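You operate a simulated robot arm through the tools that you are given. There is no shell and no other tool. Be economical: measure what you need, move in short steps, check, and stop when the job is done.

The job below is to be done with a simulated robot arm. You get a single attempt, and the scene is never put back.

Task
Drain the rest of the middle radiator through its nut into the tray.
Fine: valves stay shut. Slide tray under, open key, slacken nut right down; tighten and shut once it stops. Spill none.
Where things are to end (x, y in the base frame): middle tray within 60 mm of [480, -450].
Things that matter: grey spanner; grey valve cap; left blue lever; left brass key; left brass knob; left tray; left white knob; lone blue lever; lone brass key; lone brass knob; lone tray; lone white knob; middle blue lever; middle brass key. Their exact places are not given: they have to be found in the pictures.

Only the result counts: the job must be done as asked and must still hold three seconds after the hand-in. Knocking over, shifting, dropping, spilling or breaking anything else fails it.

Robot
A 7-joint arm with a two-finger parallel gripper on a trunk, on a base that drives. Base frame: it is fixed to the floor where the robot stands at the start and does not move with it; the origin is under the middle of the robot, x ahead of it, y to its left, z up. Units: mm, degrees, N and s.
Its first joint turns from -166.0 to 166.0 degrees. Places, roughly: grey spanner [400, -500, 900]; grey valve cap [250, -3250, 1000]; grey valve cap (5x5x4 cm) [-400, 800, 900]; left blue lever [-1200, 700, 800]; left brass key [-500, 800, 1100]; left brass knob [-400, 800, 900]; left white knob [-1300, 800, 900]; lone blue lever [-700, -3300, 800]; lone brass key [100, -3300, 1100]; lone brass knob [200, -3300, 900]; lone tray [-250, -3250, 500]; lone white knob [-700, -3300, 900]; middle blue lever [500, 300, 800]; middle brass key [500, -400, 1100]; middle brass knob [500, -500, 900]; middle white knob [500, 400, 900]. Payload 3.43 kg.
The TCP is the grasp point between the finger pads, 30 mm short of the fingertips. In the tool frame z runs along the fingers and y along their closing line. Largest opening 94 mm; finger width 28, thickness 10; the body of the gripper, 50 by 96 mm, starts 55 mm behind the TCP.
Orientation is told as [roll, pitch, yaw] about the base's x, y, z axes, in that order, counted from this pose: with the fingers straight down and closing along the base's y, the tool's x points along the base's -x, its y along +y and its z along -z.

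Tools
- The arm moves only by the tool apply_moves. Its argument "moves" is a list of rows, each a list of 7 numbers: the opening, from 0 (shut) to 1 (fully open), then the shift along the base's x, y, z in units of 250 mm (1.0 is 250 mm), then the turn, a rotation vector about the base's x, y, z in units of 90 degrees (1.0 is 90 degrees). In form: [[hand, tx, ty, tz, wx, wy, wz], ...]. A call has 1 to 10 rows; each row is the pose to reach, as a shift and turn from the pose commanded when the call began. A call with a number of a shift or a turn outside -1 to 1 is refused whole. Each row takes 0.2 s and may step no farther than 50 mm and 8.6 degrees from the row before; otherwise, or with a gripper value out of range, the whole call is refused. A pose out of reach is approached as far as the arm can. The call stops where the force on the tool passes 90 N (or 10 N more than at its start, if that is more) or the arm is blocked; 0.2 s more then pass. The fingers move at their own pace (about 45 mm/s each) and stop on an object; they squeeze with about 29 N. The grip force told is the motor's: it shows also when the fingers shut on nothing. Time passes only in rows, and 0.2 s behind the last, so rows that repeat a pose let the fingers close. The reply holds the time, the measured pose of the TCP, the force on the tool along the base axes, the opening and the grip force, in the units named above and with some noise, with the torque about the TCP (base axes, N m) and any sound that the robot's microphone picked up.
- Cameras (640 x 400 px; columns grow to the right, rows downward): "scene" is now at [-5.2, 232.5, 1343.5]; the picture's right is [0.25, -0.97, -0.00], its down [-0.90, -0.23, -0.36] and it looks along [0.35, 0.09, -0.93] (base axes); focal length 214 px, centre (320, 200). "wrist" rides on the gripper at [76, 14, -103] in the tool frame; the picture's right is [-0.18, 0.98, 0.00], its down [-0.75, -0.14, -0.64] and it looks along [-0.63, -0.12, 0.77] (tool axes); focal length 243 px, centre (320, 200).
- grab_frame(camera): a new picture of that camera. No time passes.
- drive_base(legs): drives the robot by 1 to 6 legs, each [ahead, turn to the left] in mm and degrees, along the robot's own axes; the way and the turn of a leg run together, so that a leg with both is an arc; at most 1500 mm and 180 degrees a leg. The arm and the cameras ride along, it lands a little off, and it stops where it bumps. It gives what a move gives.
- turn_head(pan, tilt): turns the head with the scene camera to pan (to the left, within 120 degrees either way) and tilt (down, from -29 to 69), counted from straight ahead of the robot. It gives what a move gives.
- point_at(camera, pixels): for up to 12 pixels [column, row] of the newest picture of that camera ("zoom" is the newest enlarged one), the place [x, y, z] in the base frame of the surface seen there, good to about 2 mm. No time passes.
- inspect(camera, box): a new picture of the part [left, top, right, bottom] of that camera's present view, enlarged. No time passes.
- sign_off(): hands the job in; it is judged then, once.

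Work in short steps. Measure before you move; look again where a grasp or a placing could have gone wrong, and mend it. You have 80 turns and 48 pictures in all, those below and enlarged ones among them. Open the gripper and draw the arm clear of the work before you hand the job in, unless the task says otherwise; then end with one line.

The tools are called after "Request:" as a command line: name --pt "numbers of a row" for each row, then --argument value for the rest, lists and objects as JSON in quotes. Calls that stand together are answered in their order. apply_moves: Moves the arm, as the interface text tells. Its arguments: {"type":"object","properties":{"moves":{"type":"array"}},"required":["moves"]} The other tools are called the same way: drive_base (legs) drives the base; turn_head (pan, tilt) turns the head that bears the scene camera; grab_frame (camera) takes a picture; point_at (camera, pixels) gives the place of the surface under pixels of a picture; inspect (camera, box) takes an enlarged picture of a part of a camera's view; sign_off () hands the job in.

At the start:

```text
time: 0.0
ee_pos: [544.1, -265.0, 1468.8]
orientation: [0.0, 0.0, 0.4]
wrist_force: [-1.0, 0.1, 0.1]
wrist_torque: [-0.03, 0.0, -0.01]
width: 94.1
grip_force: 0.0
robot x, y, heading: [1.8, -19.6, -0.1]
head pan, tilt: [14.3, 68.8]
```

scene: 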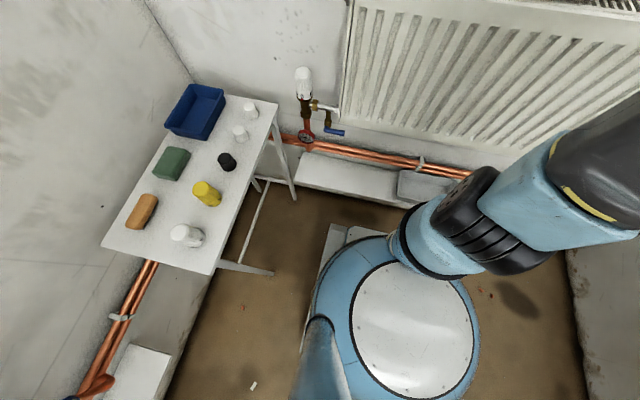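
wrist: 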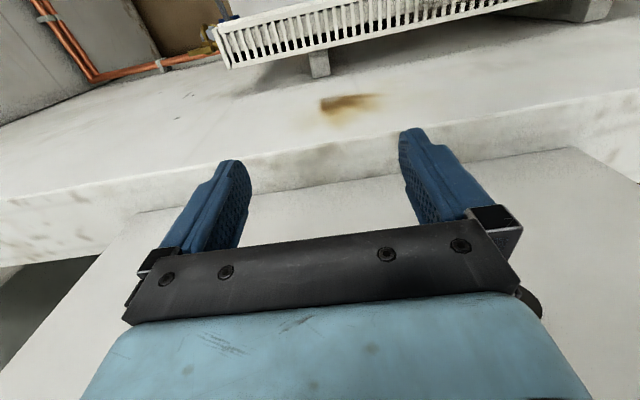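

The first picture shows the middle radiator ahead with its left valve at (305,105). The nut side is hidden by the arm, so I turn the head to the right.

Request:
turn_head --pan -40 --tilt 35

Request:
grab_frame --camera "scene"

```text
time: 1.2
ee_pos: [543.2, -264.5, 1470.4]
orientation: [0.1, -0.1, 0.5]
wrist_force: [-0.7, 0.3, 0.1]
wrist_torque: [0.0, 0.0, 0.0]
width: 94.1
grip_force: 0.1
robot x, y, heading: [-2.2, -19.2, -0.2]
head pan, tilt: [-40.0, 35.0]
```

```text
45 pictures are left
```

scene: 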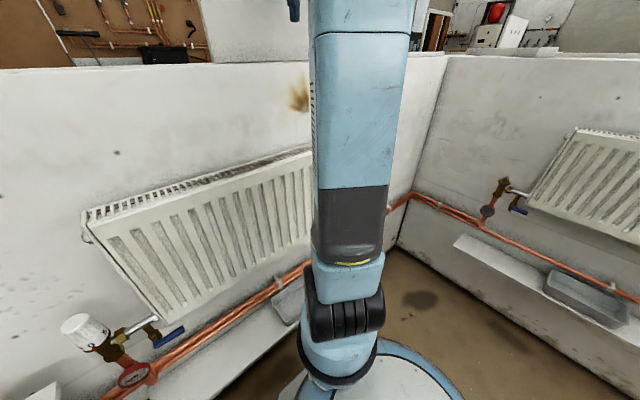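

The arm blocks the nut side. I bring the wrist back and to the right, above and behind the nut, so the wrist camera looks at it.

Request:
apply_moves --pt "1 -0.16 -0.05 0 0 0 0" --pt "1 -0.32 -0.1 0 0 0 0" --pt "1 -0.48 -0.15 0 0 0 0" --pt "1 -0.6 -0.25 0 0 0 0" --pt "1 -0.75 -0.35 0 0 0 0" --pt "1 -0.85 -0.48 -0.05 0 0 0" --pt "1 -0.9 -0.6 -0.15 0 0 0" --pt "1 -0.9 -0.7 -0.3 0 0 0"

Request:
grab_frame --camera "wrist"

Request:
grab_frame --camera "scene"

```text
time: 3.0
ee_pos: [319.1, -439.2, 1395.7]
orientation: [0.0, 0.0, 0.5]
wrist_force: [-0.5, 0.7, 0.2]
wrist_torque: [-0.03, 0.01, -0.03]
width: 94.1
grip_force: 0.1
robot x, y, heading: [0.2, -18.9, 0.0]
head pan, tilt: [-40.0, 35.0]
```

```text
44 pictures are left
```

wrist: 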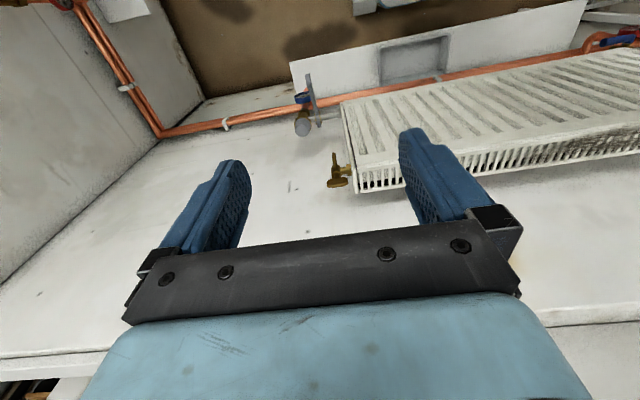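

```text
43 pictures are left
```

scene: 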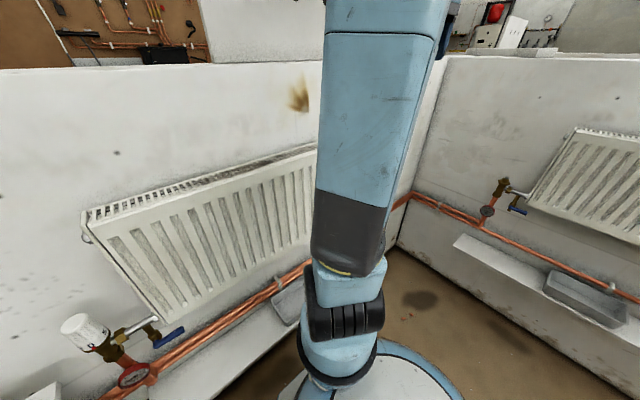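

The wrist picture (upside down) shows the brass key at (338,170), the nut with spanner at about (308,100), and a tray on the ledge at (413,58). I zoom in and measure.

Request:
inspect --camera "wrist" --box '[260, 20, 480, 200]'

Request:
point_at --camera "wrist" --pixels '[[338, 182], [336, 158], [332, 183], [346, 176], [303, 127], [308, 80], [303, 98], [325, 118], [415, 60], [380, 50], [448, 38], [350, 85]]'

```text
2.22 times, centred on (370, 110) of wrist
```

zoom: 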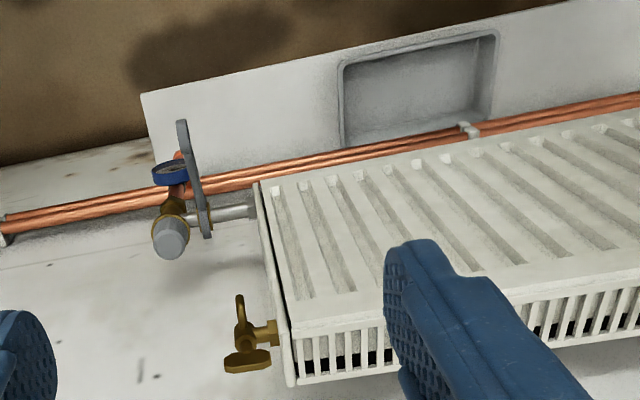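

```text
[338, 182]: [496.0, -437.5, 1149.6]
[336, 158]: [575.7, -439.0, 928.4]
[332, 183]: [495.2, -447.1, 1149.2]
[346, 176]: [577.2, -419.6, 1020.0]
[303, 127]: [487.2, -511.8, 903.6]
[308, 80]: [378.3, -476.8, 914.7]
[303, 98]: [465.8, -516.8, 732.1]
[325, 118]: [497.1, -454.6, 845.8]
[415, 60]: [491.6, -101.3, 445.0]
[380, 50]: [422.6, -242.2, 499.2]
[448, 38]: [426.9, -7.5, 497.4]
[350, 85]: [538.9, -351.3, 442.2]
```

I zoom tight on the key and on the nut with the spanner.

Request:
inspect --camera "wrist" --box '[310, 140, 390, 190]'

Request:
inspect --camera "wrist" --box '[270, 65, 366, 125]'

```text
8.00 times, centred on (350, 165) of wrist
```

zoom: 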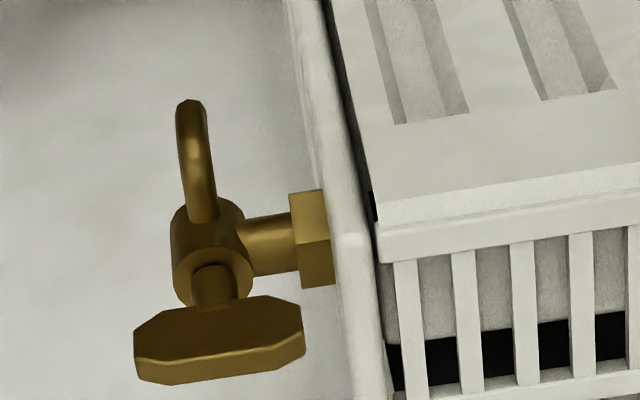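

```text
6.67 times, centred on (318, 95) of wrist
```

zoom: 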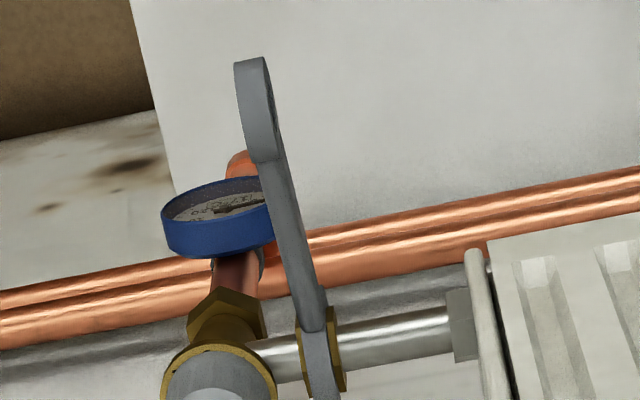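

Zoom shows the key's wing is flat along y on a vertical stem (turns about z). The spanner sits on the nut with its handle towards the robot. I measure the spanner and nut on this zoom and the tray on the wrist picture.

Request:
point_at --camera "zoom" --pixels '[[252, 65], [257, 150], [285, 230], [315, 325], [322, 380], [333, 350], [300, 360], [400, 335], [460, 320], [227, 315], [215, 225], [270, 110]]'

Request:
point_at --camera "wrist" --pixels '[[333, 186], [346, 185], [338, 174], [338, 166], [378, 70], [382, 81], [430, 37], [448, 58], [290, 62], [292, 80], [500, 110], [355, 165]]'

```text
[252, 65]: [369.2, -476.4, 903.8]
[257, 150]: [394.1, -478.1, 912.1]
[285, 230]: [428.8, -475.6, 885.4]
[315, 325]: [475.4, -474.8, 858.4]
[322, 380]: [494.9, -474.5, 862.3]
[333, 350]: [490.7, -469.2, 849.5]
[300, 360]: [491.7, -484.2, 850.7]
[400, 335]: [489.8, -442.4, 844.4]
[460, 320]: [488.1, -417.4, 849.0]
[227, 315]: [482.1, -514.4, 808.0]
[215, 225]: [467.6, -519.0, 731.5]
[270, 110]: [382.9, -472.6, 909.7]
```

```text
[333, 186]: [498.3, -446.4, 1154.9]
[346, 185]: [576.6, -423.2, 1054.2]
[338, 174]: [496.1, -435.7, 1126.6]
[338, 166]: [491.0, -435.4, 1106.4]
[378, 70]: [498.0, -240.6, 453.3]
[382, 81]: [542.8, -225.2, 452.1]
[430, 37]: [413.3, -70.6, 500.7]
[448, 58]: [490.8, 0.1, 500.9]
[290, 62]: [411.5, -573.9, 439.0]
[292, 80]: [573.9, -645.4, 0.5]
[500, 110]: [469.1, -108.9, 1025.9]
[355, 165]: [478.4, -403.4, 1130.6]
```

The nut axis is at about (490, y, 838). The spanner handle reaches (369,-476,904), and the tray spans roughly y −245 to 0 with its rim at z≈500. I turn the head towards the tray to measure its edges exactly.

Request:
turn_head --pan 0 --tilt 55

Request:
grab_frame --camera "scene"

```text
time: 4.1
ee_pos: [319.6, -438.7, 1395.0]
orientation: [0.0, 0.1, 0.5]
wrist_force: [0.3, -0.2, 0.2]
wrist_torque: [0.01, 0.03, 0.02]
width: 93.8
grip_force: 0.0
robot x, y, heading: [1.4, -16.5, 0.0]
head pan, tilt: [0.0, 55.0]
```

```text
39 pictures are left
```

scene: 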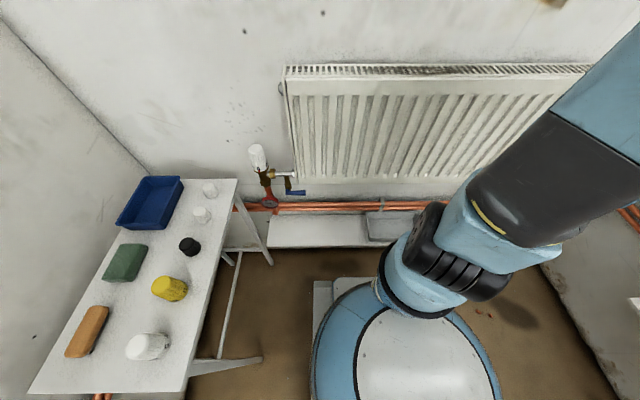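

The tray's left end shows at (367–405, 212–243), so I zoom in there.

Request:
inspect --camera "scene" --box '[350, 195, 446, 255]'

Request:
point_at --camera "zoom" --pixels '[[115, 115], [130, 310], [125, 210], [180, 210], [250, 310], [300, 115], [350, 105], [60, 250], [250, 360], [95, 300], [150, 240], [180, 335]]'

```text
6.67 times, centred on (398, 225) of scene
```

zoom: 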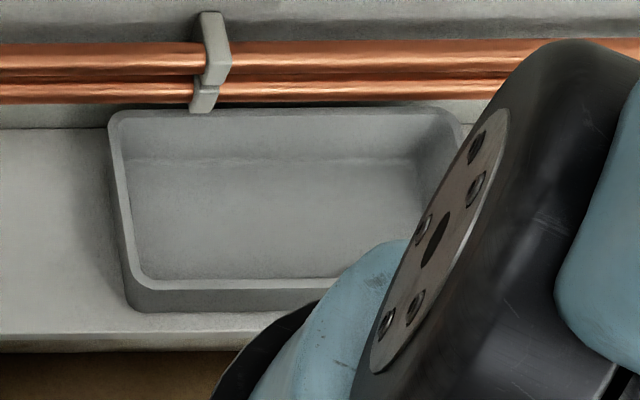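

```text
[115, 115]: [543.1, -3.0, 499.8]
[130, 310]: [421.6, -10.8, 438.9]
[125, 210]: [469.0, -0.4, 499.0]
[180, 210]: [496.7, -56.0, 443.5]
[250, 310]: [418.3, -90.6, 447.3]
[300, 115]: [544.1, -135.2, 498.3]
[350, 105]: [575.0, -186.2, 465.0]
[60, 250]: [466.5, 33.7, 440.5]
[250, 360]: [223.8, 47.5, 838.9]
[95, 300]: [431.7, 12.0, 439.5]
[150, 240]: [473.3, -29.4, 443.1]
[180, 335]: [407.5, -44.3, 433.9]
```

The tray is empty, with x 418–546, its left wall at y≈0 (rim z 499) and its right end at about −245. I'll grip its left end wall with the fingers pitched 30° forward, starting with a left and downward move.

Request:
apply_moves --pt "1 0.0 0.12 -0.12 0 -0.06 0" --pt "1 0.02 0.24 -0.24 0 -0.12 0" --pt "1 0.04 0.36 -0.36 0 -0.18 0" --pt "1 0.06 0.48 -0.48 0 -0.24 0" --pt "1 0.08 0.6 -0.6 0 -0.3 0" --pt "1 0.1 0.72 -0.72 0 -0.3333 0" --pt "1 0.1 0.84 -0.84 0 -0.3333 0" --pt "1 0.1 0.96 -0.96 0 -0.3333 0"

Request:
apply_moves --pt "1 0.0 0.12 -0.12 0 0 0" --pt "1 0.0 0.24 -0.24 0 0 0" --pt "1 0.0 0.36 -0.36 0 0 0" --pt "1 0.0 0.48 -0.48 0 0 0" --pt "1 0.0 0.6 -0.6 0 0 0" --pt "1 0.0 0.72 -0.72 0 0 0" --pt "1 0.0 0.8 -0.84 0 0 0" --pt "1 0.0 0.8 -0.98 0 0 0"

```text
time: 5.9
ee_pos: [343.9, -199.9, 1154.5]
orientation: [-0.4, -30.1, 0.6]
wrist_force: [0.2, 0.4, -0.6]
wrist_torque: [0.01, 0.0, 0.04]
width: 93.9
grip_force: 0.0
robot x, y, heading: [-1.8, -19.0, -0.1]
head pan, tilt: [0.0, 55.0]
```

```text
time: 7.5
ee_pos: [439.2, -9.6, 1131.4]
orientation: [-0.6, -30.7, 0.6]
wrist_force: [-79.0, 5.0, 59.4]
wrist_torque: [2.64, -0.14, 3.99]
width: 94.1
grip_force: 0.1
out of reach, approached as far as the arm can: row 1, 2, 3, 4, 5, 6, 7, 8
robot x, y, heading: [0.7, -19.5, 0.2]
head pan, tilt: [0.0, 55.0]
stopped in row 8: the force on the tool passed its limit at 249 N (the readings are from after the stop); the commanded pose is now the measured one
```

The arm could not reach that close and drifted forward into the radiator at 249 N. I back the hand away first, then check what happened.

Request:
apply_moves --pt "1 -0.08 0 0.04 0 0 0" --pt "1 -0.16 0 0.1 0 0 0"

Request:
grab_frame --camera "scene"

```text
time: 7.8
ee_pos: [439.6, -10.3, 1131.7]
orientation: [-0.7, -30.0, 1.0]
wrist_force: [-231.6, 1.0, 151.1]
wrist_torque: [0.19, 0.35, 3.27]
width: 92.6
grip_force: 0.1
robot x, y, heading: [-1.7, -14.0, 0.3]
head pan, tilt: [0.0, 55.0]
stopped in row 1: the force on the tool passed its limit at 125 N (the readings are from after the stop); the commanded pose is now the measured one
```

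```text
37 pictures are left
```

scene: 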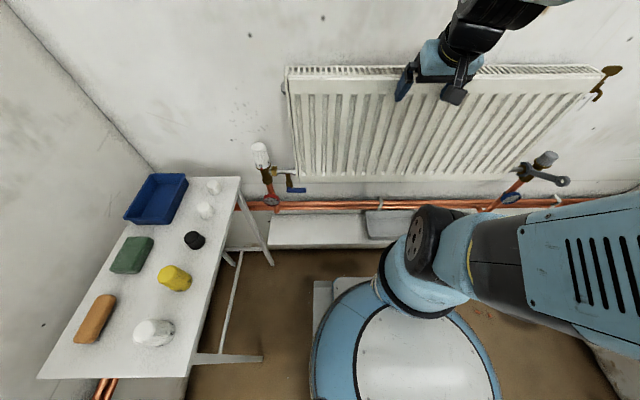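

The hand presses on the radiator front and the arm is at a reach limit. Driving the base straight back will relieve it.

Request:
drive_base --legs '[[-120, 0]]'

Request:
grab_frame --camera "scene"

```text
time: 9.0
ee_pos: [339.5, -11.5, 1121.9]
orientation: [-0.6, -29.4, 0.5]
wrist_force: [-0.3, -0.9, -0.2]
wrist_torque: [-0.02, -0.02, 0.02]
width: 93.9
grip_force: 0.1
robot x, y, heading: [-122.7, -17.5, -0.1]
head pan, tilt: [0.0, 55.0]
```

```text
36 pictures are left
```

scene: 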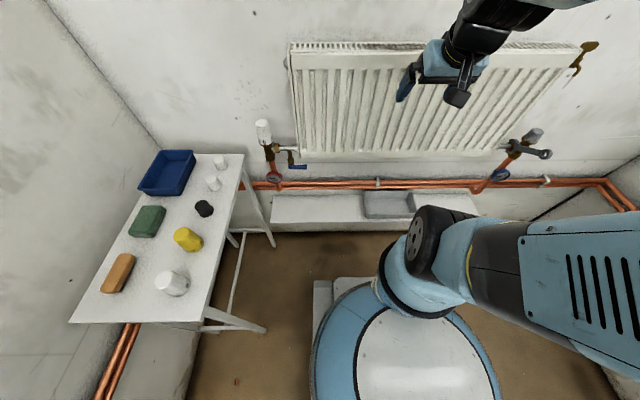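

The hand is free at (340,-11,1122) and nothing looks displaced. I lower it in front of the radiator with room to spare.

Request:
apply_moves --pt "1 0 0 -0.12 0 0 0" --pt "1 0 0 -0.28 0 0 0" --pt "1 0 0 -0.44 0 0 0" --pt "1 0 0 -0.6 0 0 0"

```text
time: 10.0
ee_pos: [416.2, -10.7, 1043.1]
orientation: [-0.6, -29.5, 0.5]
wrist_force: [-0.7, 1.6, 0.6]
wrist_torque: [-0.04, -0.02, 0.0]
width: 94.2
grip_force: 0.0
out of reach, approached as far as the arm can: row 1, 2, 3, 4
robot x, y, heading: [-119.7, -21.8, -0.1]
head pan, tilt: [0.0, 55.0]
```

The arm still can't keep this pitch that close. The base needs to stand farther back, so I drive back 200 mm.

Request:
drive_base --legs '[[-200, 0]]'

Request:
apply_moves --pt "1 0 0 -0.12 0 0 0" --pt "1 0 0 -0.28 0 0 0" --pt "1 0 0 -0.44 0 0 0" --pt "1 0 0 -0.6 0 0 0"

```text
time: 11.6
ee_pos: [218.0, -10.7, 1043.4]
orientation: [-0.6, -29.4, 0.5]
wrist_force: [0.5, 0.1, 0.1]
wrist_torque: [0.01, 0.01, 0.02]
width: 93.9
grip_force: 0.1
robot x, y, heading: [-319.2, -20.6, -0.0]
head pan, tilt: [0.0, 55.0]
```

```text
time: 12.6
ee_pos: [268.4, -9.3, 949.1]
orientation: [4.8, -28.4, -10.5]
wrist_force: [0.7, 0.9, 0.4]
wrist_torque: [-0.04, 0.02, -0.02]
width: 93.9
grip_force: 0.1
out of reach, approached as far as the arm can: row 1, 2, 3, 4
robot x, y, heading: [-320.9, -20.5, -0.0]
head pan, tilt: [0.0, 55.0]
```

The pose twisted at the reach limit. With the base back there is room ahead, so I move forward 100 mm and restore the orientation, then see how far down it goes.

Request:
apply_moves --pt "1 0.16 0 0 -0.02 -0.01 0.04" --pt "1 0.32 0 0 -0.047 -0.018 0.09" --pt "1 0.4 0 -0.12 -0.047 -0.018 0.09" --pt "1 0.4 0 -0.28 -0.047 -0.018 0.09"

```text
time: 13.6
ee_pos: [371.9, -9.9, 882.3]
orientation: [-5.7, -30.6, 11.0]
wrist_force: [-1.0, -1.3, 0.2]
wrist_torque: [0.09, 0.0, 0.06]
width: 94.3
grip_force: 0.1
robot x, y, heading: [-321.0, -19.6, -0.0]
head pan, tilt: [0.0, 55.0]
```

It is in reach now, but the orientation is 11° off the other way. I undo that turn and continue down.

Request:
apply_moves --pt "1 0 0 -0.12 0.02 0.01 -0.04" --pt "1 0 0 -0.28 0.047 0.018 -0.09" --pt "1 0 0 -0.44 0.053 0.018 -0.11" --pt "1 0 0 -0.6 0.053 0.018 -0.11" --pt "1 0 0 -0.76 0.053 0.018 -0.11"

Request:
grab_frame --camera "wrist"

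```text
time: 14.8
ee_pos: [372.1, -8.8, 692.6]
orientation: [0.0, -29.4, -1.6]
wrist_force: [0.4, 0.4, 0.2]
wrist_torque: [0.01, -0.01, 0.0]
width: 93.9
grip_force: 0.0
robot x, y, heading: [-322.4, -20.1, -0.3]
head pan, tilt: [0.0, 55.0]
```

```text
35 pictures are left
```

wrist: 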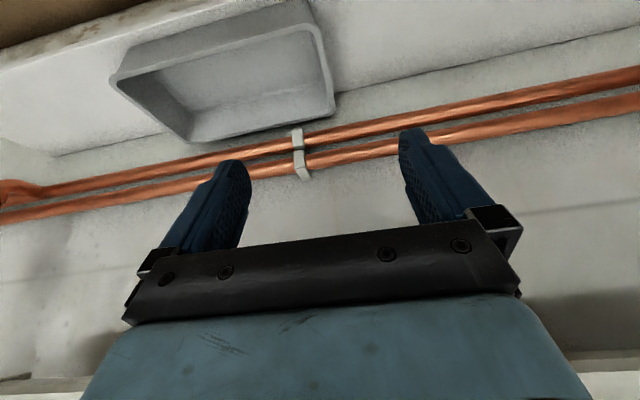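

A clear view of the tray: left end wall rim from (318,25) to (333,112), right end at (115,80)–(188,138). I measure it.

Request:
point_at --camera "wrist" --pixels '[[317, 28], [324, 70], [331, 108], [114, 80], [150, 112], [186, 138], [215, 28], [260, 128], [303, 150], [298, 140], [20, 188], [330, 80]]'

```text
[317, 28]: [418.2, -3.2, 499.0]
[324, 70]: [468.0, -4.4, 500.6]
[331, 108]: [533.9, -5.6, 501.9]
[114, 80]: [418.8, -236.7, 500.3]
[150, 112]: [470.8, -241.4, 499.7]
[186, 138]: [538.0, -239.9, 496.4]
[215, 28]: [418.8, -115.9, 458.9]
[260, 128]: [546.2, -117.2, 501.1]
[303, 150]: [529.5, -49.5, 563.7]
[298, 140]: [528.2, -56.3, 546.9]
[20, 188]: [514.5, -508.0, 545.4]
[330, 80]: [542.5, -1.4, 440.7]
```

The tray spans x 416–548 and y −243 to −1, and the pipes and clip lie above its rim. I lower the open fingers over the left end wall at (458,-4,492).

Request:
apply_moves --pt "1 0.09 0.0 -0.16 0 0 0.0" --pt "1 0.18 0.01 -0.32 0 0 0.01" --pt "1 0.27 0.02 -0.48 0 0 0.018" --pt "1 0.33 0.02 -0.64 0 0 0.018" --pt "1 0.344 0.02 -0.76 0 0 0.018" --pt "1 0.344 0.02 -0.8 0 0 0.018"

Request:
grab_frame --camera "wrist"

```text
time: 16.2
ee_pos: [458.3, -3.7, 491.2]
orientation: [0.1, -29.3, 0.0]
wrist_force: [-0.5, 0.0, -0.4]
wrist_torque: [-0.03, 0.01, -0.03]
width: 94.0
grip_force: 0.1
robot x, y, heading: [-321.4, -19.2, -0.1]
head pan, tilt: [0.0, 55.0]
```

```text
34 pictures are left
```

wrist: 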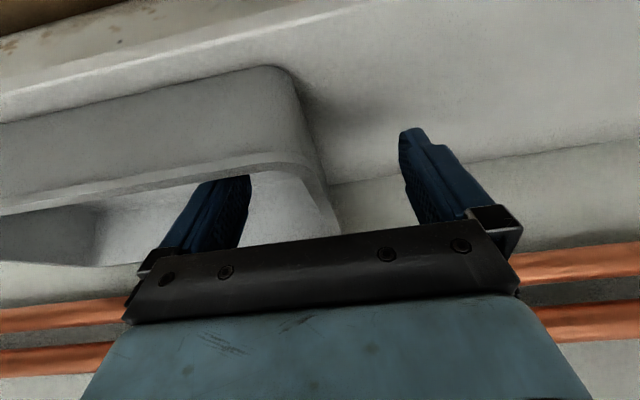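

The fingers straddle the end wall, so I close on it.

Request:
apply_moves --pt "0 0 0 0 0 0 0" --pt "0 0 0 0 0 0 0" --pt "0 0 0 0 0 0 0" --pt "0 0 0 0 0 0 0" --pt "0 0 0 0 0 0 0" --pt "0 0 0 0 0 0 0"

```text
time: 17.6
ee_pos: [457.9, -4.2, 491.4]
orientation: [0.1, -29.3, 0.1]
wrist_force: [0.7, -0.7, 1.8]
wrist_torque: [-0.48, 0.13, 0.19]
width: 7.7
grip_force: 28.7
robot x, y, heading: [-318.0, -16.9, 0.0]
head pan, tilt: [0.0, 55.0]
```

Gripped at 7.7 mm. I slide it right along the ledge in gentle steps.

Request:
apply_moves --pt "0 0 -0.1 0 0 0 0" --pt "0 0 -0.2 0 0 0 0" --pt "0 0 -0.3 0 0 0 0" --pt "0 0 -0.4 0 0 0 0" --pt "0 0 -0.5 0 0 0 0" --pt "0 0 -0.6 0 0 0 0"

Request:
apply_moves --pt "0 0 -0.1 0 0 0 0" --pt "0 0 -0.2 0 0 0 0" --pt "0 0 -0.3 0 0 0 0" --pt "0 0 -0.4 0 0 0 0" --pt "0 0 -0.5 0 0 0 0" --pt "0 0 -0.6 0 0 0 0" --pt "0 0 -0.66 0 0 0 0"

Request:
grab_frame --camera "scene"

```text
time: 19.0
ee_pos: [457.0, -155.2, 491.0]
orientation: [-0.2, -29.5, 0.1]
wrist_force: [-0.9, 0.2, 17.9]
wrist_torque: [-0.5, -0.35, 0.07]
width: 8.0
grip_force: 29.0
robot x, y, heading: [-321.7, -21.1, 0.3]
head pan, tilt: [0.0, 55.0]
```

```text
time: 20.6
ee_pos: [457.3, -320.1, 490.9]
orientation: [0.1, -29.3, 0.0]
wrist_force: [-2.2, 2.4, 12.5]
wrist_torque: [-0.5, -0.21, 0.09]
width: 7.6
grip_force: 28.9
robot x, y, heading: [-323.6, -17.7, -0.1]
head pan, tilt: [0.0, 55.0]
```

```text
33 pictures are left
```

scene: 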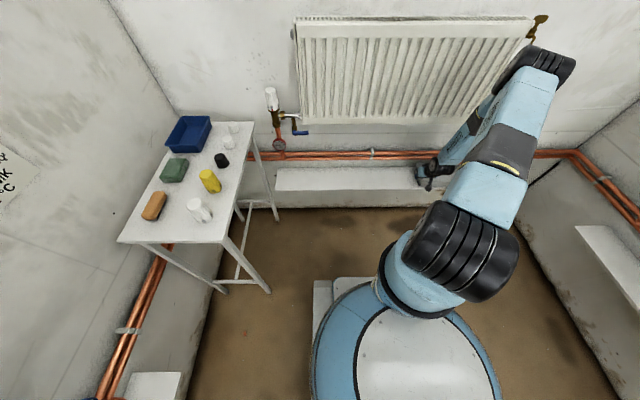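

The tray should now be centred near y −437. I release it and draw back along the tool axis.

Request:
apply_moves --pt "1 0 0 0 0 0 0" --pt "1 0 0 0 0 0 0" --pt "1 0 0 0 0 0 0" --pt "1 0 0 0 0 0 0" --pt "1 0 0 0 0 0 0" --pt "1 -0.06 0 0.12 0 0 0" --pt "1 -0.14 0 0.28 0 0 0" --pt "1 -0.28 0 0.4 0 0 0" --pt "1 -0.4 0 0.52 0 0 0" --pt "1 -0.5 0 0.64 0 0 0"

Request:
grab_frame --camera "wrist"

```text
time: 22.8
ee_pos: [333.8, -318.7, 651.3]
orientation: [0.0, -29.2, 0.1]
wrist_force: [0.3, 0.0, -0.7]
wrist_torque: [0.0, 0.0, -0.04]
width: 94.2
grip_force: 0.0
robot x, y, heading: [-320.7, -21.7, 0.0]
head pan, tilt: [0.0, 55.0]
```

```text
32 pictures are left
```

wrist: 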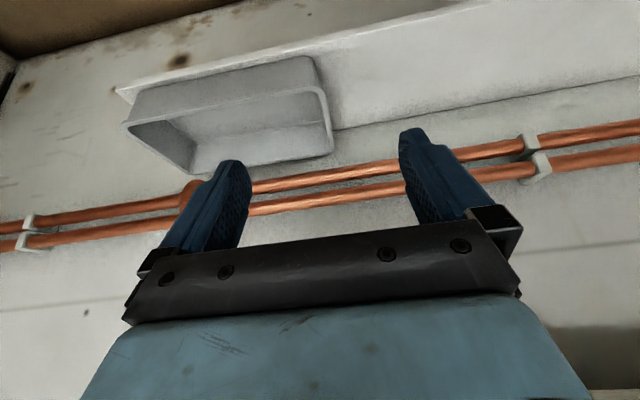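

Request:
point_at --camera "wrist" --pixels '[[320, 92], [332, 152], [126, 126], [194, 174], [316, 58], [120, 90], [165, 110], [260, 168]]'

```text
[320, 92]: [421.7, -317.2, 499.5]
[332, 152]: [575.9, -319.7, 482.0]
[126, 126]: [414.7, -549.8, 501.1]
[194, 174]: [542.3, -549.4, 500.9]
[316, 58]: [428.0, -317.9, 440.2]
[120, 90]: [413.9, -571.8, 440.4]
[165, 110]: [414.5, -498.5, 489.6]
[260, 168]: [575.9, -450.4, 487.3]
```

The tray is centred at about (481,-436), directly under the nut. Next I raise the arm clear and bring the tool upright on the way to the key.

Request:
apply_moves --pt "1 -0.1 0 0.16 0 0.05 0" --pt "1 -0.16 0 0.32 0 0.1 0" --pt "1 -0.2 0 0.5 0 0.16 0" --pt "1 -0.2 0 0.68 0 0.22 0" --pt "1 -0.2 0 0.84 0 0.28 0" --pt "1 -0.2 0 0.99 0 0.325 0"

Request:
apply_moves --pt "1 0 0 0.18 0 0 -0.08" --pt "1 0 0 0.36 0 0 -0.16" --pt "1 0 0 0.54 0 0 -0.24" --pt "1 0 0 0.72 0 0 -0.32" --pt "1 0 0 0.9 0 0 -0.4" --pt "1 0 0 1 0 0 -0.48" --pt "1 0 0 1 0 0 -0.56" --pt "1 0 0 1 0 0 -0.64" --pt "1 0 0 1 0 0 -0.72" --pt "1 0 0 1 0 0 -0.8"

```text
time: 24.2
ee_pos: [283.4, -319.7, 899.2]
orientation: [0.1, 0.0, 0.0]
wrist_force: [-0.1, -0.6, 0.0]
wrist_torque: [0.04, -0.01, 0.01]
width: 94.0
grip_force: 0.1
robot x, y, heading: [-322.4, -17.0, 0.0]
head pan, tilt: [0.0, 55.0]
```

```text
time: 26.4
ee_pos: [282.7, -319.5, 1149.1]
orientation: [0.0, -0.1, -72.1]
wrist_force: [0.2, -0.2, 0.0]
wrist_torque: [0.0, -0.01, -0.01]
width: 93.8
grip_force: 0.1
robot x, y, heading: [-316.9, -22.0, -0.2]
head pan, tilt: [0.0, 55.0]
```

Yaw works. I finish to −90°, rise to z 1300 above radiator height, and line y up with the key.

Request:
apply_moves --pt "1 0 -0.1 0.15 0 0 -0.08" --pt "1 0 -0.2 0.3 0 0 -0.16" --pt "1 0 -0.3 0.45 0 0 -0.2" --pt "1 0 -0.4 0.6 0 0 -0.2" --pt "1 0 -0.472 0.6 0 0 -0.2"

Request:
drive_base --legs '[[170, 0]]'

Request:
turn_head --pan -35 --tilt 30

Request:
grab_frame --camera "scene"

Request:
grab_frame --camera "wrist"

```text
time: 27.6
ee_pos: [280.7, -436.8, 1299.1]
orientation: [0.0, -0.1, -90.0]
wrist_force: [-0.6, 1.8, 0.2]
wrist_torque: [-0.04, -0.03, -0.03]
width: 94.1
grip_force: 0.0
robot x, y, heading: [-319.5, -19.2, 0.0]
head pan, tilt: [0.0, 55.0]
```

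```text
time: 29.1
ee_pos: [454.5, -435.9, 1298.5]
orientation: [0.0, -0.1, -89.9]
wrist_force: [-0.3, -0.4, -0.1]
wrist_torque: [0.01, 0.0, 0.01]
width: 93.8
grip_force: 0.1
robot x, y, heading: [-144.6, -19.0, 0.1]
head pan, tilt: [0.0, 55.0]
```

```text
time: 30.1
ee_pos: [456.5, -436.0, 1298.8]
orientation: [0.0, -0.2, -89.9]
wrist_force: [-0.4, -0.7, -0.6]
wrist_torque: [-0.02, -0.03, 0.01]
width: 94.2
grip_force: 0.1
robot x, y, heading: [-144.6, -18.8, -0.1]
head pan, tilt: [-35.0, 30.0]
```

```text
31 pictures are left
```

scene: 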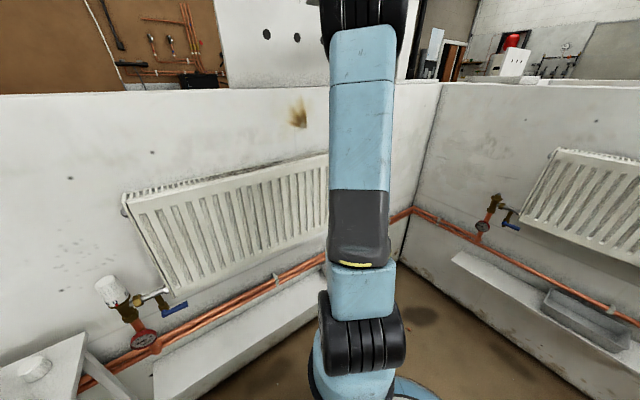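

```text
30 pictures are left
```

wrist: 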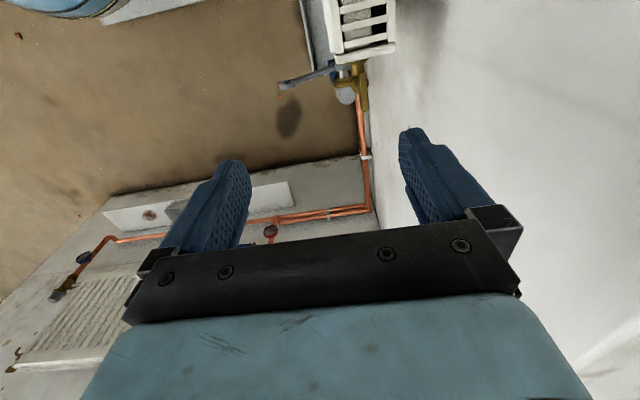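

The key shows in the wrist view at about (355,78), with the spanner handle to its left. I zoom in and measure the wing.

Request:
inspect --camera "wrist" --box '[310, 45, 406, 105]'

Request:
point_at --camera "zoom" --pixels '[[360, 150], [350, 250], [370, 290], [340, 200], [385, 200], [385, 300], [310, 150], [370, 120], [385, 410], [300, 200], [345, 170], [365, 220]]'

```text
6.67 times, centred on (358, 75) of wrist
```

zoom: 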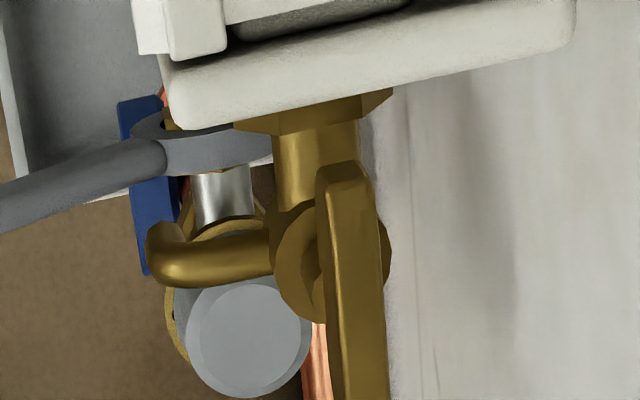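

```text
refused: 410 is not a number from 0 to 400
```

Request:
point_at --camera "zoom" --pixels '[[322, 185], [345, 165], [368, 185], [365, 395], [385, 395], [345, 395], [355, 290], [330, 290], [300, 265], [160, 240], [260, 130], [290, 170]]'

```text
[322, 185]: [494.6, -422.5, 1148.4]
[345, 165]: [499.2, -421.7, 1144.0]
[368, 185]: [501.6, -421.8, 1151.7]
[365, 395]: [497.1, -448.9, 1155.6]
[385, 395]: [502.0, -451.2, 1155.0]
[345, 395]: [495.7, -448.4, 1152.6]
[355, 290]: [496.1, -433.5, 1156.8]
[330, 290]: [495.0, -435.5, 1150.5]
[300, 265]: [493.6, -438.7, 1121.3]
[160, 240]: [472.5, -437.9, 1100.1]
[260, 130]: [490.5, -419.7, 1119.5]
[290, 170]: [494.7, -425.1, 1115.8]
```

The wing centre is at about (498,-437), thickness 7 mm, z about 1138–1157. Its body is below 1125, so the fingertips must stay above about 1132 (TCP z 1163). I descend with the fingers partly open, closing along x.

Request:
apply_moves --pt "0.45 0.1 0 0 0 0 0" --pt "0.45 0.166 -0.008 -0.1 0 0 0" --pt "0.45 0.166 -0.008 -0.2 0 0 0" --pt "0.45 0.166 -0.008 -0.3 0 0 0" --pt "0.45 0.166 -0.008 -0.4 0 0 0"

Request:
inspect --camera "wrist" --box '[180, 40, 500, 240]'

```text
time: 31.3
ee_pos: [498.0, -437.8, 1197.7]
orientation: [0.0, -0.1, -90.0]
wrist_force: [0.8, 0.4, 0.0]
wrist_torque: [0.01, 0.01, 0.02]
width: 42.6
grip_force: 0.1
robot x, y, heading: [-145.3, -19.3, -0.1]
head pan, tilt: [-35.0, 30.0]
```

```text
2.00 times, centred on (340, 140) of wrist
```

zoom: 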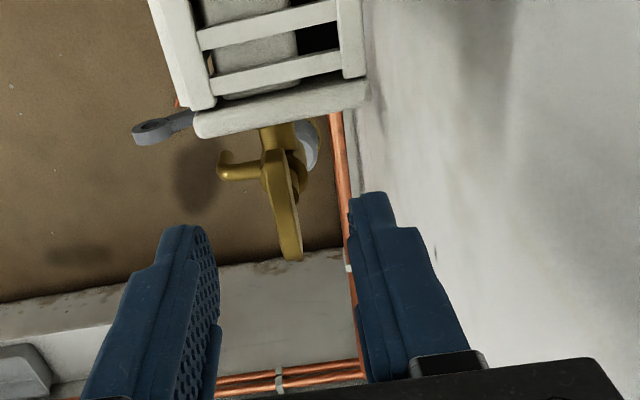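

Request:
point_at --camera "zoom" --pixels '[[268, 155], [285, 160], [280, 200], [290, 255], [298, 255], [283, 255], [250, 125], [330, 105], [365, 90], [230, 170], [296, 235], [305, 180]]'

```text
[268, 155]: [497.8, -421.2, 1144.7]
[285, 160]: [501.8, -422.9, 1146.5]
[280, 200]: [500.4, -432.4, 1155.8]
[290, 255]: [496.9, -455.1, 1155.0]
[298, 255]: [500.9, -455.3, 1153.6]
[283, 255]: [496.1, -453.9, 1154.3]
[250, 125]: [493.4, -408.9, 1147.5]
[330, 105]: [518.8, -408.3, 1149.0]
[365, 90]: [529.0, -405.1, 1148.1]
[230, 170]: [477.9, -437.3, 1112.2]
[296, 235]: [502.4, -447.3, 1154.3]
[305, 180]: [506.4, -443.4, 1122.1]
```

The wing spans y −421 to −456 and x 496–502, and the radiator end is at −408. I descend to TCP z≈1162 and close.

Request:
apply_moves --pt "0.45 0.004 -0.004 -0.07 0 0 0" --pt "0.45 0.004 -0.004 -0.142 0 0 0" --pt "0 0.004 -0.004 -0.142 0 0 0" --pt "0 0.004 -0.004 -0.142 0 0 0" --pt "0 0.004 -0.004 -0.142 0 0 0" --pt "0 0.004 -0.004 -0.142 0 0 0"

Request:
inspect --camera "wrist" --box '[180, 40, 500, 240]'

```text
time: 32.7
ee_pos: [498.8, -438.9, 1163.1]
orientation: [-0.1, -0.1, -89.9]
wrist_force: [3.1, 0.6, -0.2]
wrist_torque: [-0.27, 0.04, 0.0]
width: 10.7
grip_force: 44.6
robot x, y, heading: [-150.1, -11.1, 0.0]
head pan, tilt: [-35.0, 30.0]
```

```text
2.00 times, centred on (340, 140) of wrist
```

zoom: 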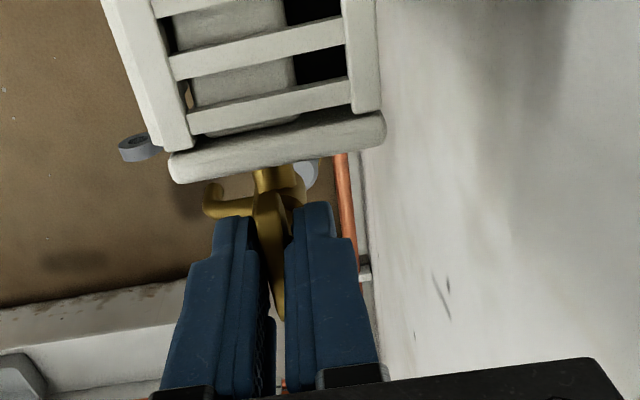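

The wing is between the fingers. I turn anticlockwise about the key's vertical axis, watching the torque.

Request:
apply_moves --pt "0 0.004 0 0 0 0 0.04" --pt "0 0.004 0 0 0 0 0.1" --pt "0 0.004 0 0 0 0 0.17" --pt "0 0.004 0 0 0 0 0.24"

```text
time: 33.7
ee_pos: [498.5, -439.5, 1163.4]
orientation: [0.0, 0.0, -68.4]
wrist_force: [-15.7, 7.8, -14.9]
wrist_torque: [-0.1, 0.13, 0.01]
width: 10.5
grip_force: 44.4
robot x, y, heading: [-148.5, -15.7, -0.0]
head pan, tilt: [-35.0, 30.0]
```

Request:
apply_moves --pt "0 0 0 0 0 0 0.08" --pt "0 0 0 0 0 0 0.16" --pt "0 0 0 0 0 0 0.24" --pt "0 0 0 0 0 0 0.32"

Request:
inspect --camera "wrist" --box '[180, 40, 500, 240]'

```text
time: 34.7
ee_pos: [497.0, -439.7, 1163.6]
orientation: [0.0, 0.0, -39.4]
wrist_force: [-22.2, 11.6, -22.4]
wrist_torque: [0.38, 0.86, -0.03]
width: 10.4
grip_force: 44.7
robot x, y, heading: [-148.0, -15.3, 0.2]
head pan, tilt: [-35.0, 30.0]
```

```text
2.00 times, centred on (340, 140) of wrist
```

zoom: 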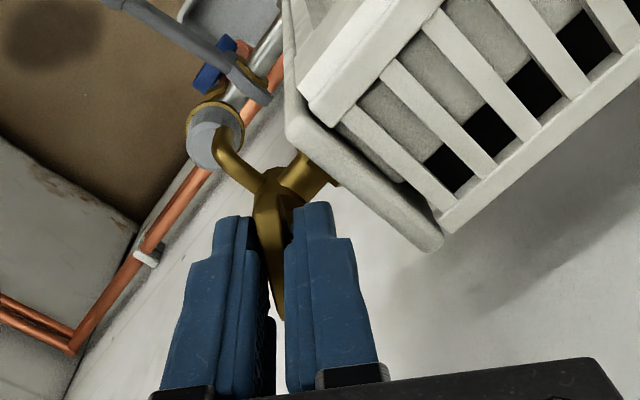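

The wing turns with the fingers, 50° so far. I continue to about 90° while easing the small side load.

Request:
apply_moves --pt "0 -0.008 0.002 -0.002 0 0 0.08" --pt "0 -0.012 0.004 -0.004 0 0 0.16" --pt "0 -0.012 0.004 -0.004 0 0 0.24" --pt "0 -0.012 0.004 -0.004 0 0 0.32" --pt "0 -0.012 0.004 -0.004 0 0 0.4"

```text
time: 35.9
ee_pos: [497.1, -438.4, 1163.4]
orientation: [-0.1, -0.3, -3.4]
wrist_force: [23.8, -18.7, 10.8]
wrist_torque: [-0.57, -1.22, -0.01]
width: 10.7
grip_force: 44.1
robot x, y, heading: [-146.5, -21.2, -0.3]
head pan, tilt: [-35.0, 30.0]
```

Request:
apply_moves --pt "0 0.004 0 0 0 0 0.06" --pt "0 0.006 0 0 0 0 0.12" --pt "0 0.006 0 0 0 0 0.18"

Request:
inspect --camera "wrist" --box '[180, 40, 500, 240]'

```text
time: 36.7
ee_pos: [496.9, -439.5, 1163.7]
orientation: [0.0, -0.1, 12.6]
wrist_force: [20.1, -22.2, 24.5]
wrist_torque: [-0.49, -0.56, -1.36]
width: 12.1
grip_force: 44.5
robot x, y, heading: [-147.3, -20.2, -0.1]
head pan, tilt: [-35.0, 30.0]
```

```text
2.00 times, centred on (340, 140) of wrist
```

zoom: 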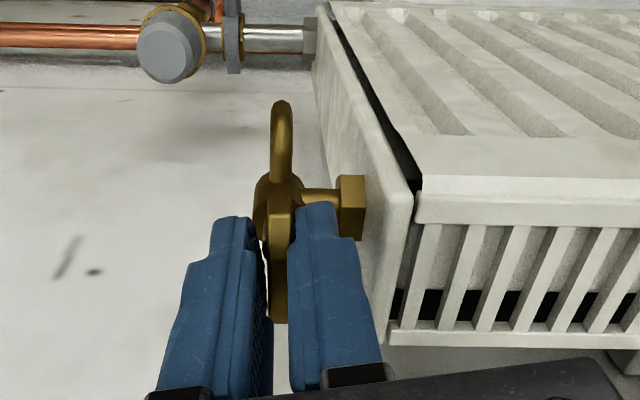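

The torque rose to 1.4 N m, so the stop is reached at about 90° and the key is open. I ease back to yaw≈0, release a little, and lift off.

Request:
apply_moves --pt "0 0 0 0 0 0 -0.06" --pt "0 0 0 0 0 0 -0.13" --pt "0.24 0 0 0 0 0 -0.13" --pt "0.24 0 0 0 0 0 -0.13" --pt "0.24 0 0 0.06 0 0 -0.13" --pt "0.24 0 0 0.2 0 0 -0.13" --pt "0.24 -0.1 0 0.38 0 0 -0.13" --pt "0.24 -0.28 0 0.44 0 0 -0.13" --pt "0.24 -0.44 0 0.44 0 0 -0.13"

Request:
grab_frame --camera "wrist"

```text
refused: row 7 steps farther than a row can; nothing moved
```

```text
24 pictures are left
```

wrist: 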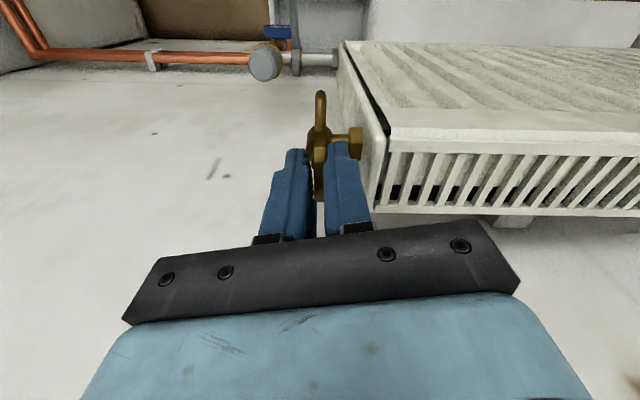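

One row was too long, so I send the same move again with shorter steps.

Request:
apply_moves --pt "0 0 0 0 0 0 -0.06" --pt "0 0 0 0 0 0 -0.13" --pt "0.24 0 0 0 0 0 -0.13" --pt "0.24 0 0 0 0 0 -0.13" --pt "0.24 0 0 0.06 0 0 -0.13" --pt "0.24 0 0 0.2 0 0 -0.13" --pt "0.24 -0.06 0 0.36 0 0 -0.13" --pt "0.24 -0.22 0 0.42 0 0 -0.13" --pt "0.24 -0.38 0 0.44 0 0 -0.13" --pt "0.24 -0.5 0 0.44 0 0 -0.13"

Request:
grab_frame --camera "wrist"

```text
time: 38.9
ee_pos: [373.6, -437.8, 1272.6]
orientation: [0.1, 0.1, 0.9]
wrist_force: [1.1, 0.7, -0.3]
wrist_torque: [0.01, 0.03, 0.0]
width: 22.7
grip_force: 0.0
robot x, y, heading: [-150.3, -22.1, -0.1]
head pan, tilt: [-35.0, 30.0]
```

```text
23 pictures are left
```

wrist: 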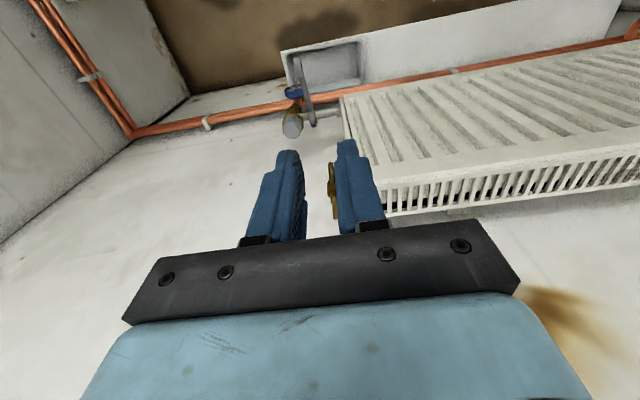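

The hand is clear of the key. I move above the spanner handle at (392,-475.5) and lower towards it.

Request:
apply_moves --pt "0.5 0.03 -0.08 -0.12 0 0 0" --pt "0.5 0.07 -0.15 -0.28 0 0 0" --pt "0.5 0.07 -0.15 -0.46 0 0 0" --pt "0.5 0.07 -0.15 -0.64 0 0 0" --pt "0.5 0.07 -0.15 -0.82 0 0 0" --pt "0.5 0.07 -0.15 -1 0 0 0"

Request:
inspect --camera "wrist" --box '[180, 40, 500, 240]'

Request:
point_at --camera "zoom" --pixels '[[250, 60], [270, 60], [290, 60], [260, 100], [280, 100], [300, 100], [260, 140], [280, 140], [300, 140], [280, 180], [300, 180], [260, 180]]'

```text
time: 40.3
ee_pos: [388.5, -476.6, 1023.3]
orientation: [-0.1, -0.1, 0.9]
wrist_force: [-0.4, 0.4, 0.0]
wrist_torque: [-0.04, 0.01, -0.01]
width: 47.2
grip_force: 0.0
robot x, y, heading: [-147.5, -15.7, 0.2]
head pan, tilt: [-35.0, 30.0]
```

```text
2.00 times, centred on (340, 140) of wrist
```

zoom: 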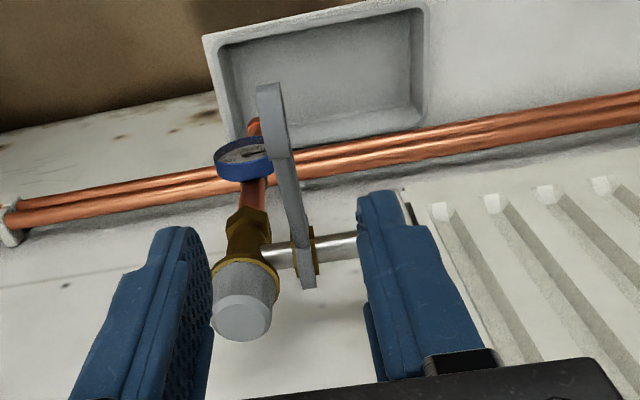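

```text
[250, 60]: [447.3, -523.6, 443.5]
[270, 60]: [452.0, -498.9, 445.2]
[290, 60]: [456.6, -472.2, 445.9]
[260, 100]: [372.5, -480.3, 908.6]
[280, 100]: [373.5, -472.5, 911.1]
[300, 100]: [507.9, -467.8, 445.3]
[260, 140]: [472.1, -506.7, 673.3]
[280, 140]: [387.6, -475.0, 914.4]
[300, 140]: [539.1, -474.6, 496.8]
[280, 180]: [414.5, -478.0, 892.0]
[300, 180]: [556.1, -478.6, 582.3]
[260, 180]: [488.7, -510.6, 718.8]
```

The spanner end is at x 370–395, y −480 to −472, top z≈913, and the fingers straddle it. I descend to z 895 and close.

Request:
apply_moves --pt "0.5 0 0 -0.18 0 0 0" --pt "0.5 0 0 -0.36 0 0 0" --pt "0.5 0 0 -0.51 0 0 0" --pt "0 0 0 -0.51 0 0 0" --pt "0 0 0 -0.51 0 0 0" --pt "0 0 0 -0.51 0 0 0" --pt "0 0 0 -0.51 0 0 0"

Request:
inspect --camera "wrist" --box '[180, 40, 500, 240]'

```text
time: 41.9
ee_pos: [389.9, -476.2, 894.1]
orientation: [0.0, 0.0, 0.9]
wrist_force: [3.2, -16.1, -5.1]
wrist_torque: [-0.08, -0.07, -0.38]
width: 14.4
grip_force: 45.0
robot x, y, heading: [-145.0, -18.7, 0.0]
head pan, tilt: [-35.0, 30.0]
```

```text
2.00 times, centred on (340, 140) of wrist
```

zoom: 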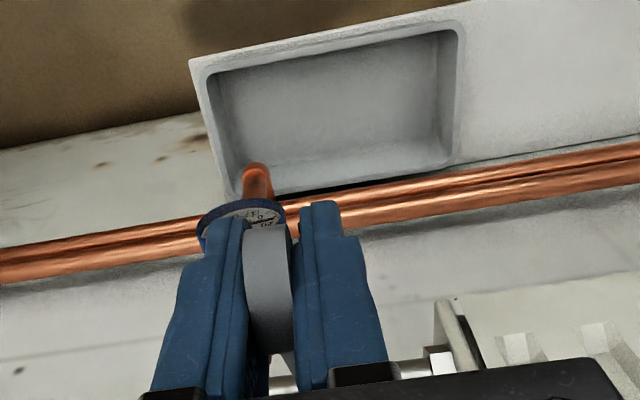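

Gripped. I swing the handle down about the nut axis (490,838), 24° first, with the tool following in pitch.

Request:
apply_moves --pt "0 -0.015 -0.0 -0.029 0 -0.044 0" --pt "0 -0.029 0 -0.058 0 -0.089 0" --pt "0 -0.039 0 -0.089 0 -0.133 0" --pt "0 -0.048 0 -0.119 0 -0.178 0" --pt "0 -0.054 0 -0.15 0 -0.222 0" --pt "0 -0.058 0 -0.182 0 -0.267 0"

```text
time: 43.3
ee_pos: [374.2, -477.5, 848.7]
orientation: [-0.3, -24.1, 0.9]
wrist_force: [-6.7, -22.3, -8.4]
wrist_torque: [0.16, 1.04, -0.23]
width: 14.4
grip_force: 45.3
robot x, y, heading: [-150.6, -19.3, -0.0]
head pan, tilt: [-35.0, 30.0]
```

The handle follows with little force. I continue to 48° and then look.

Request:
apply_moves --pt "0 -0.001 -0.003 -0.032 0 -0.044 0" --pt "0 -0.002 -0.004 -0.064 0 -0.089 0" --pt "0 0.002 -0.004 -0.096 0 -0.133 0" --pt "0 0.006 -0.004 -0.128 0 -0.178 0" --pt "0 0.013 -0.004 -0.159 0 -0.222 0" --pt "0 0.022 -0.004 -0.19 0 -0.267 0"

Request:
inspect --camera "wrist" --box '[180, 40, 500, 240]'

```text
time: 44.7
ee_pos: [378.8, -477.3, 801.3]
orientation: [-0.9, -48.1, 1.3]
wrist_force: [-29.3, -5.2, -15.0]
wrist_torque: [0.34, 0.49, 0.07]
width: 14.3
grip_force: 45.4
robot x, y, heading: [-150.4, -21.1, -0.0]
head pan, tilt: [-35.0, 30.0]
```

```text
2.00 times, centred on (340, 140) of wrist
```

zoom: 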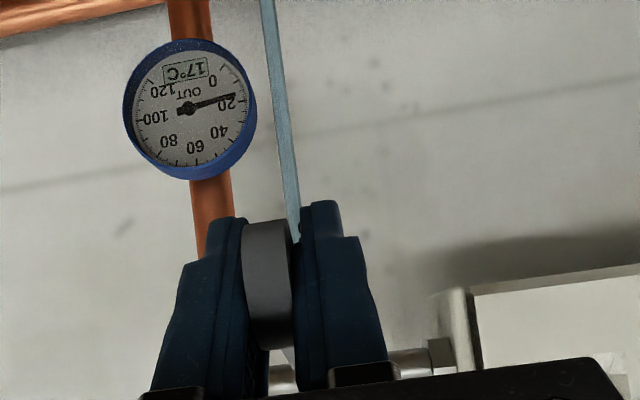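

Water now runs in a thin stream by the nut. I check where it lands before going farther.

Request:
grab_frame --camera "wrist"

Request:
point_at --camera "wrist" --pixels '[[325, 140], [318, 90], [315, 60], [312, 30], [311, 8], [330, 210]]'

```text
19 pictures are left
```

wrist: 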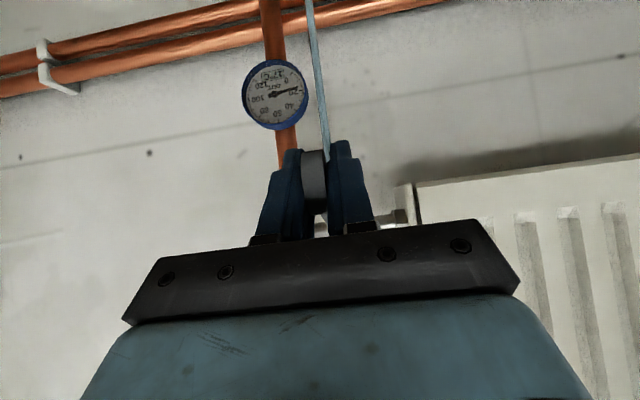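

```text
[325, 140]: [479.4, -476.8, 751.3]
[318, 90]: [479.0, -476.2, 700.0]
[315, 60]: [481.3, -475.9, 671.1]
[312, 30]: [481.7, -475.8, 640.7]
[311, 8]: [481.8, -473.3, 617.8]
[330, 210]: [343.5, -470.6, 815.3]
```

The stream falls straight at (481,-476), well inside the tray. I slacken further towards the stop, keeping the fingers clear of x≈480.

Request:
apply_moves --pt "0 0.012 0 -0.03 0 -0.044 0" --pt "0 0.025 0 -0.059 0 -0.089 0" --pt "0 0.041 0 -0.087 0 -0.133 0" --pt "0 0.058 0 -0.114 0 -0.178 0"

```text
time: 45.7
ee_pos: [394.7, -476.7, 776.2]
orientation: [-2.2, -64.4, 2.5]
wrist_force: [-33.7, -1.3, 9.6]
wrist_torque: [0.61, 0.32, 0.12]
width: 14.3
grip_force: 44.5
robot x, y, heading: [-146.9, -16.5, 0.1]
head pan, tilt: [-35.0, 30.0]
```

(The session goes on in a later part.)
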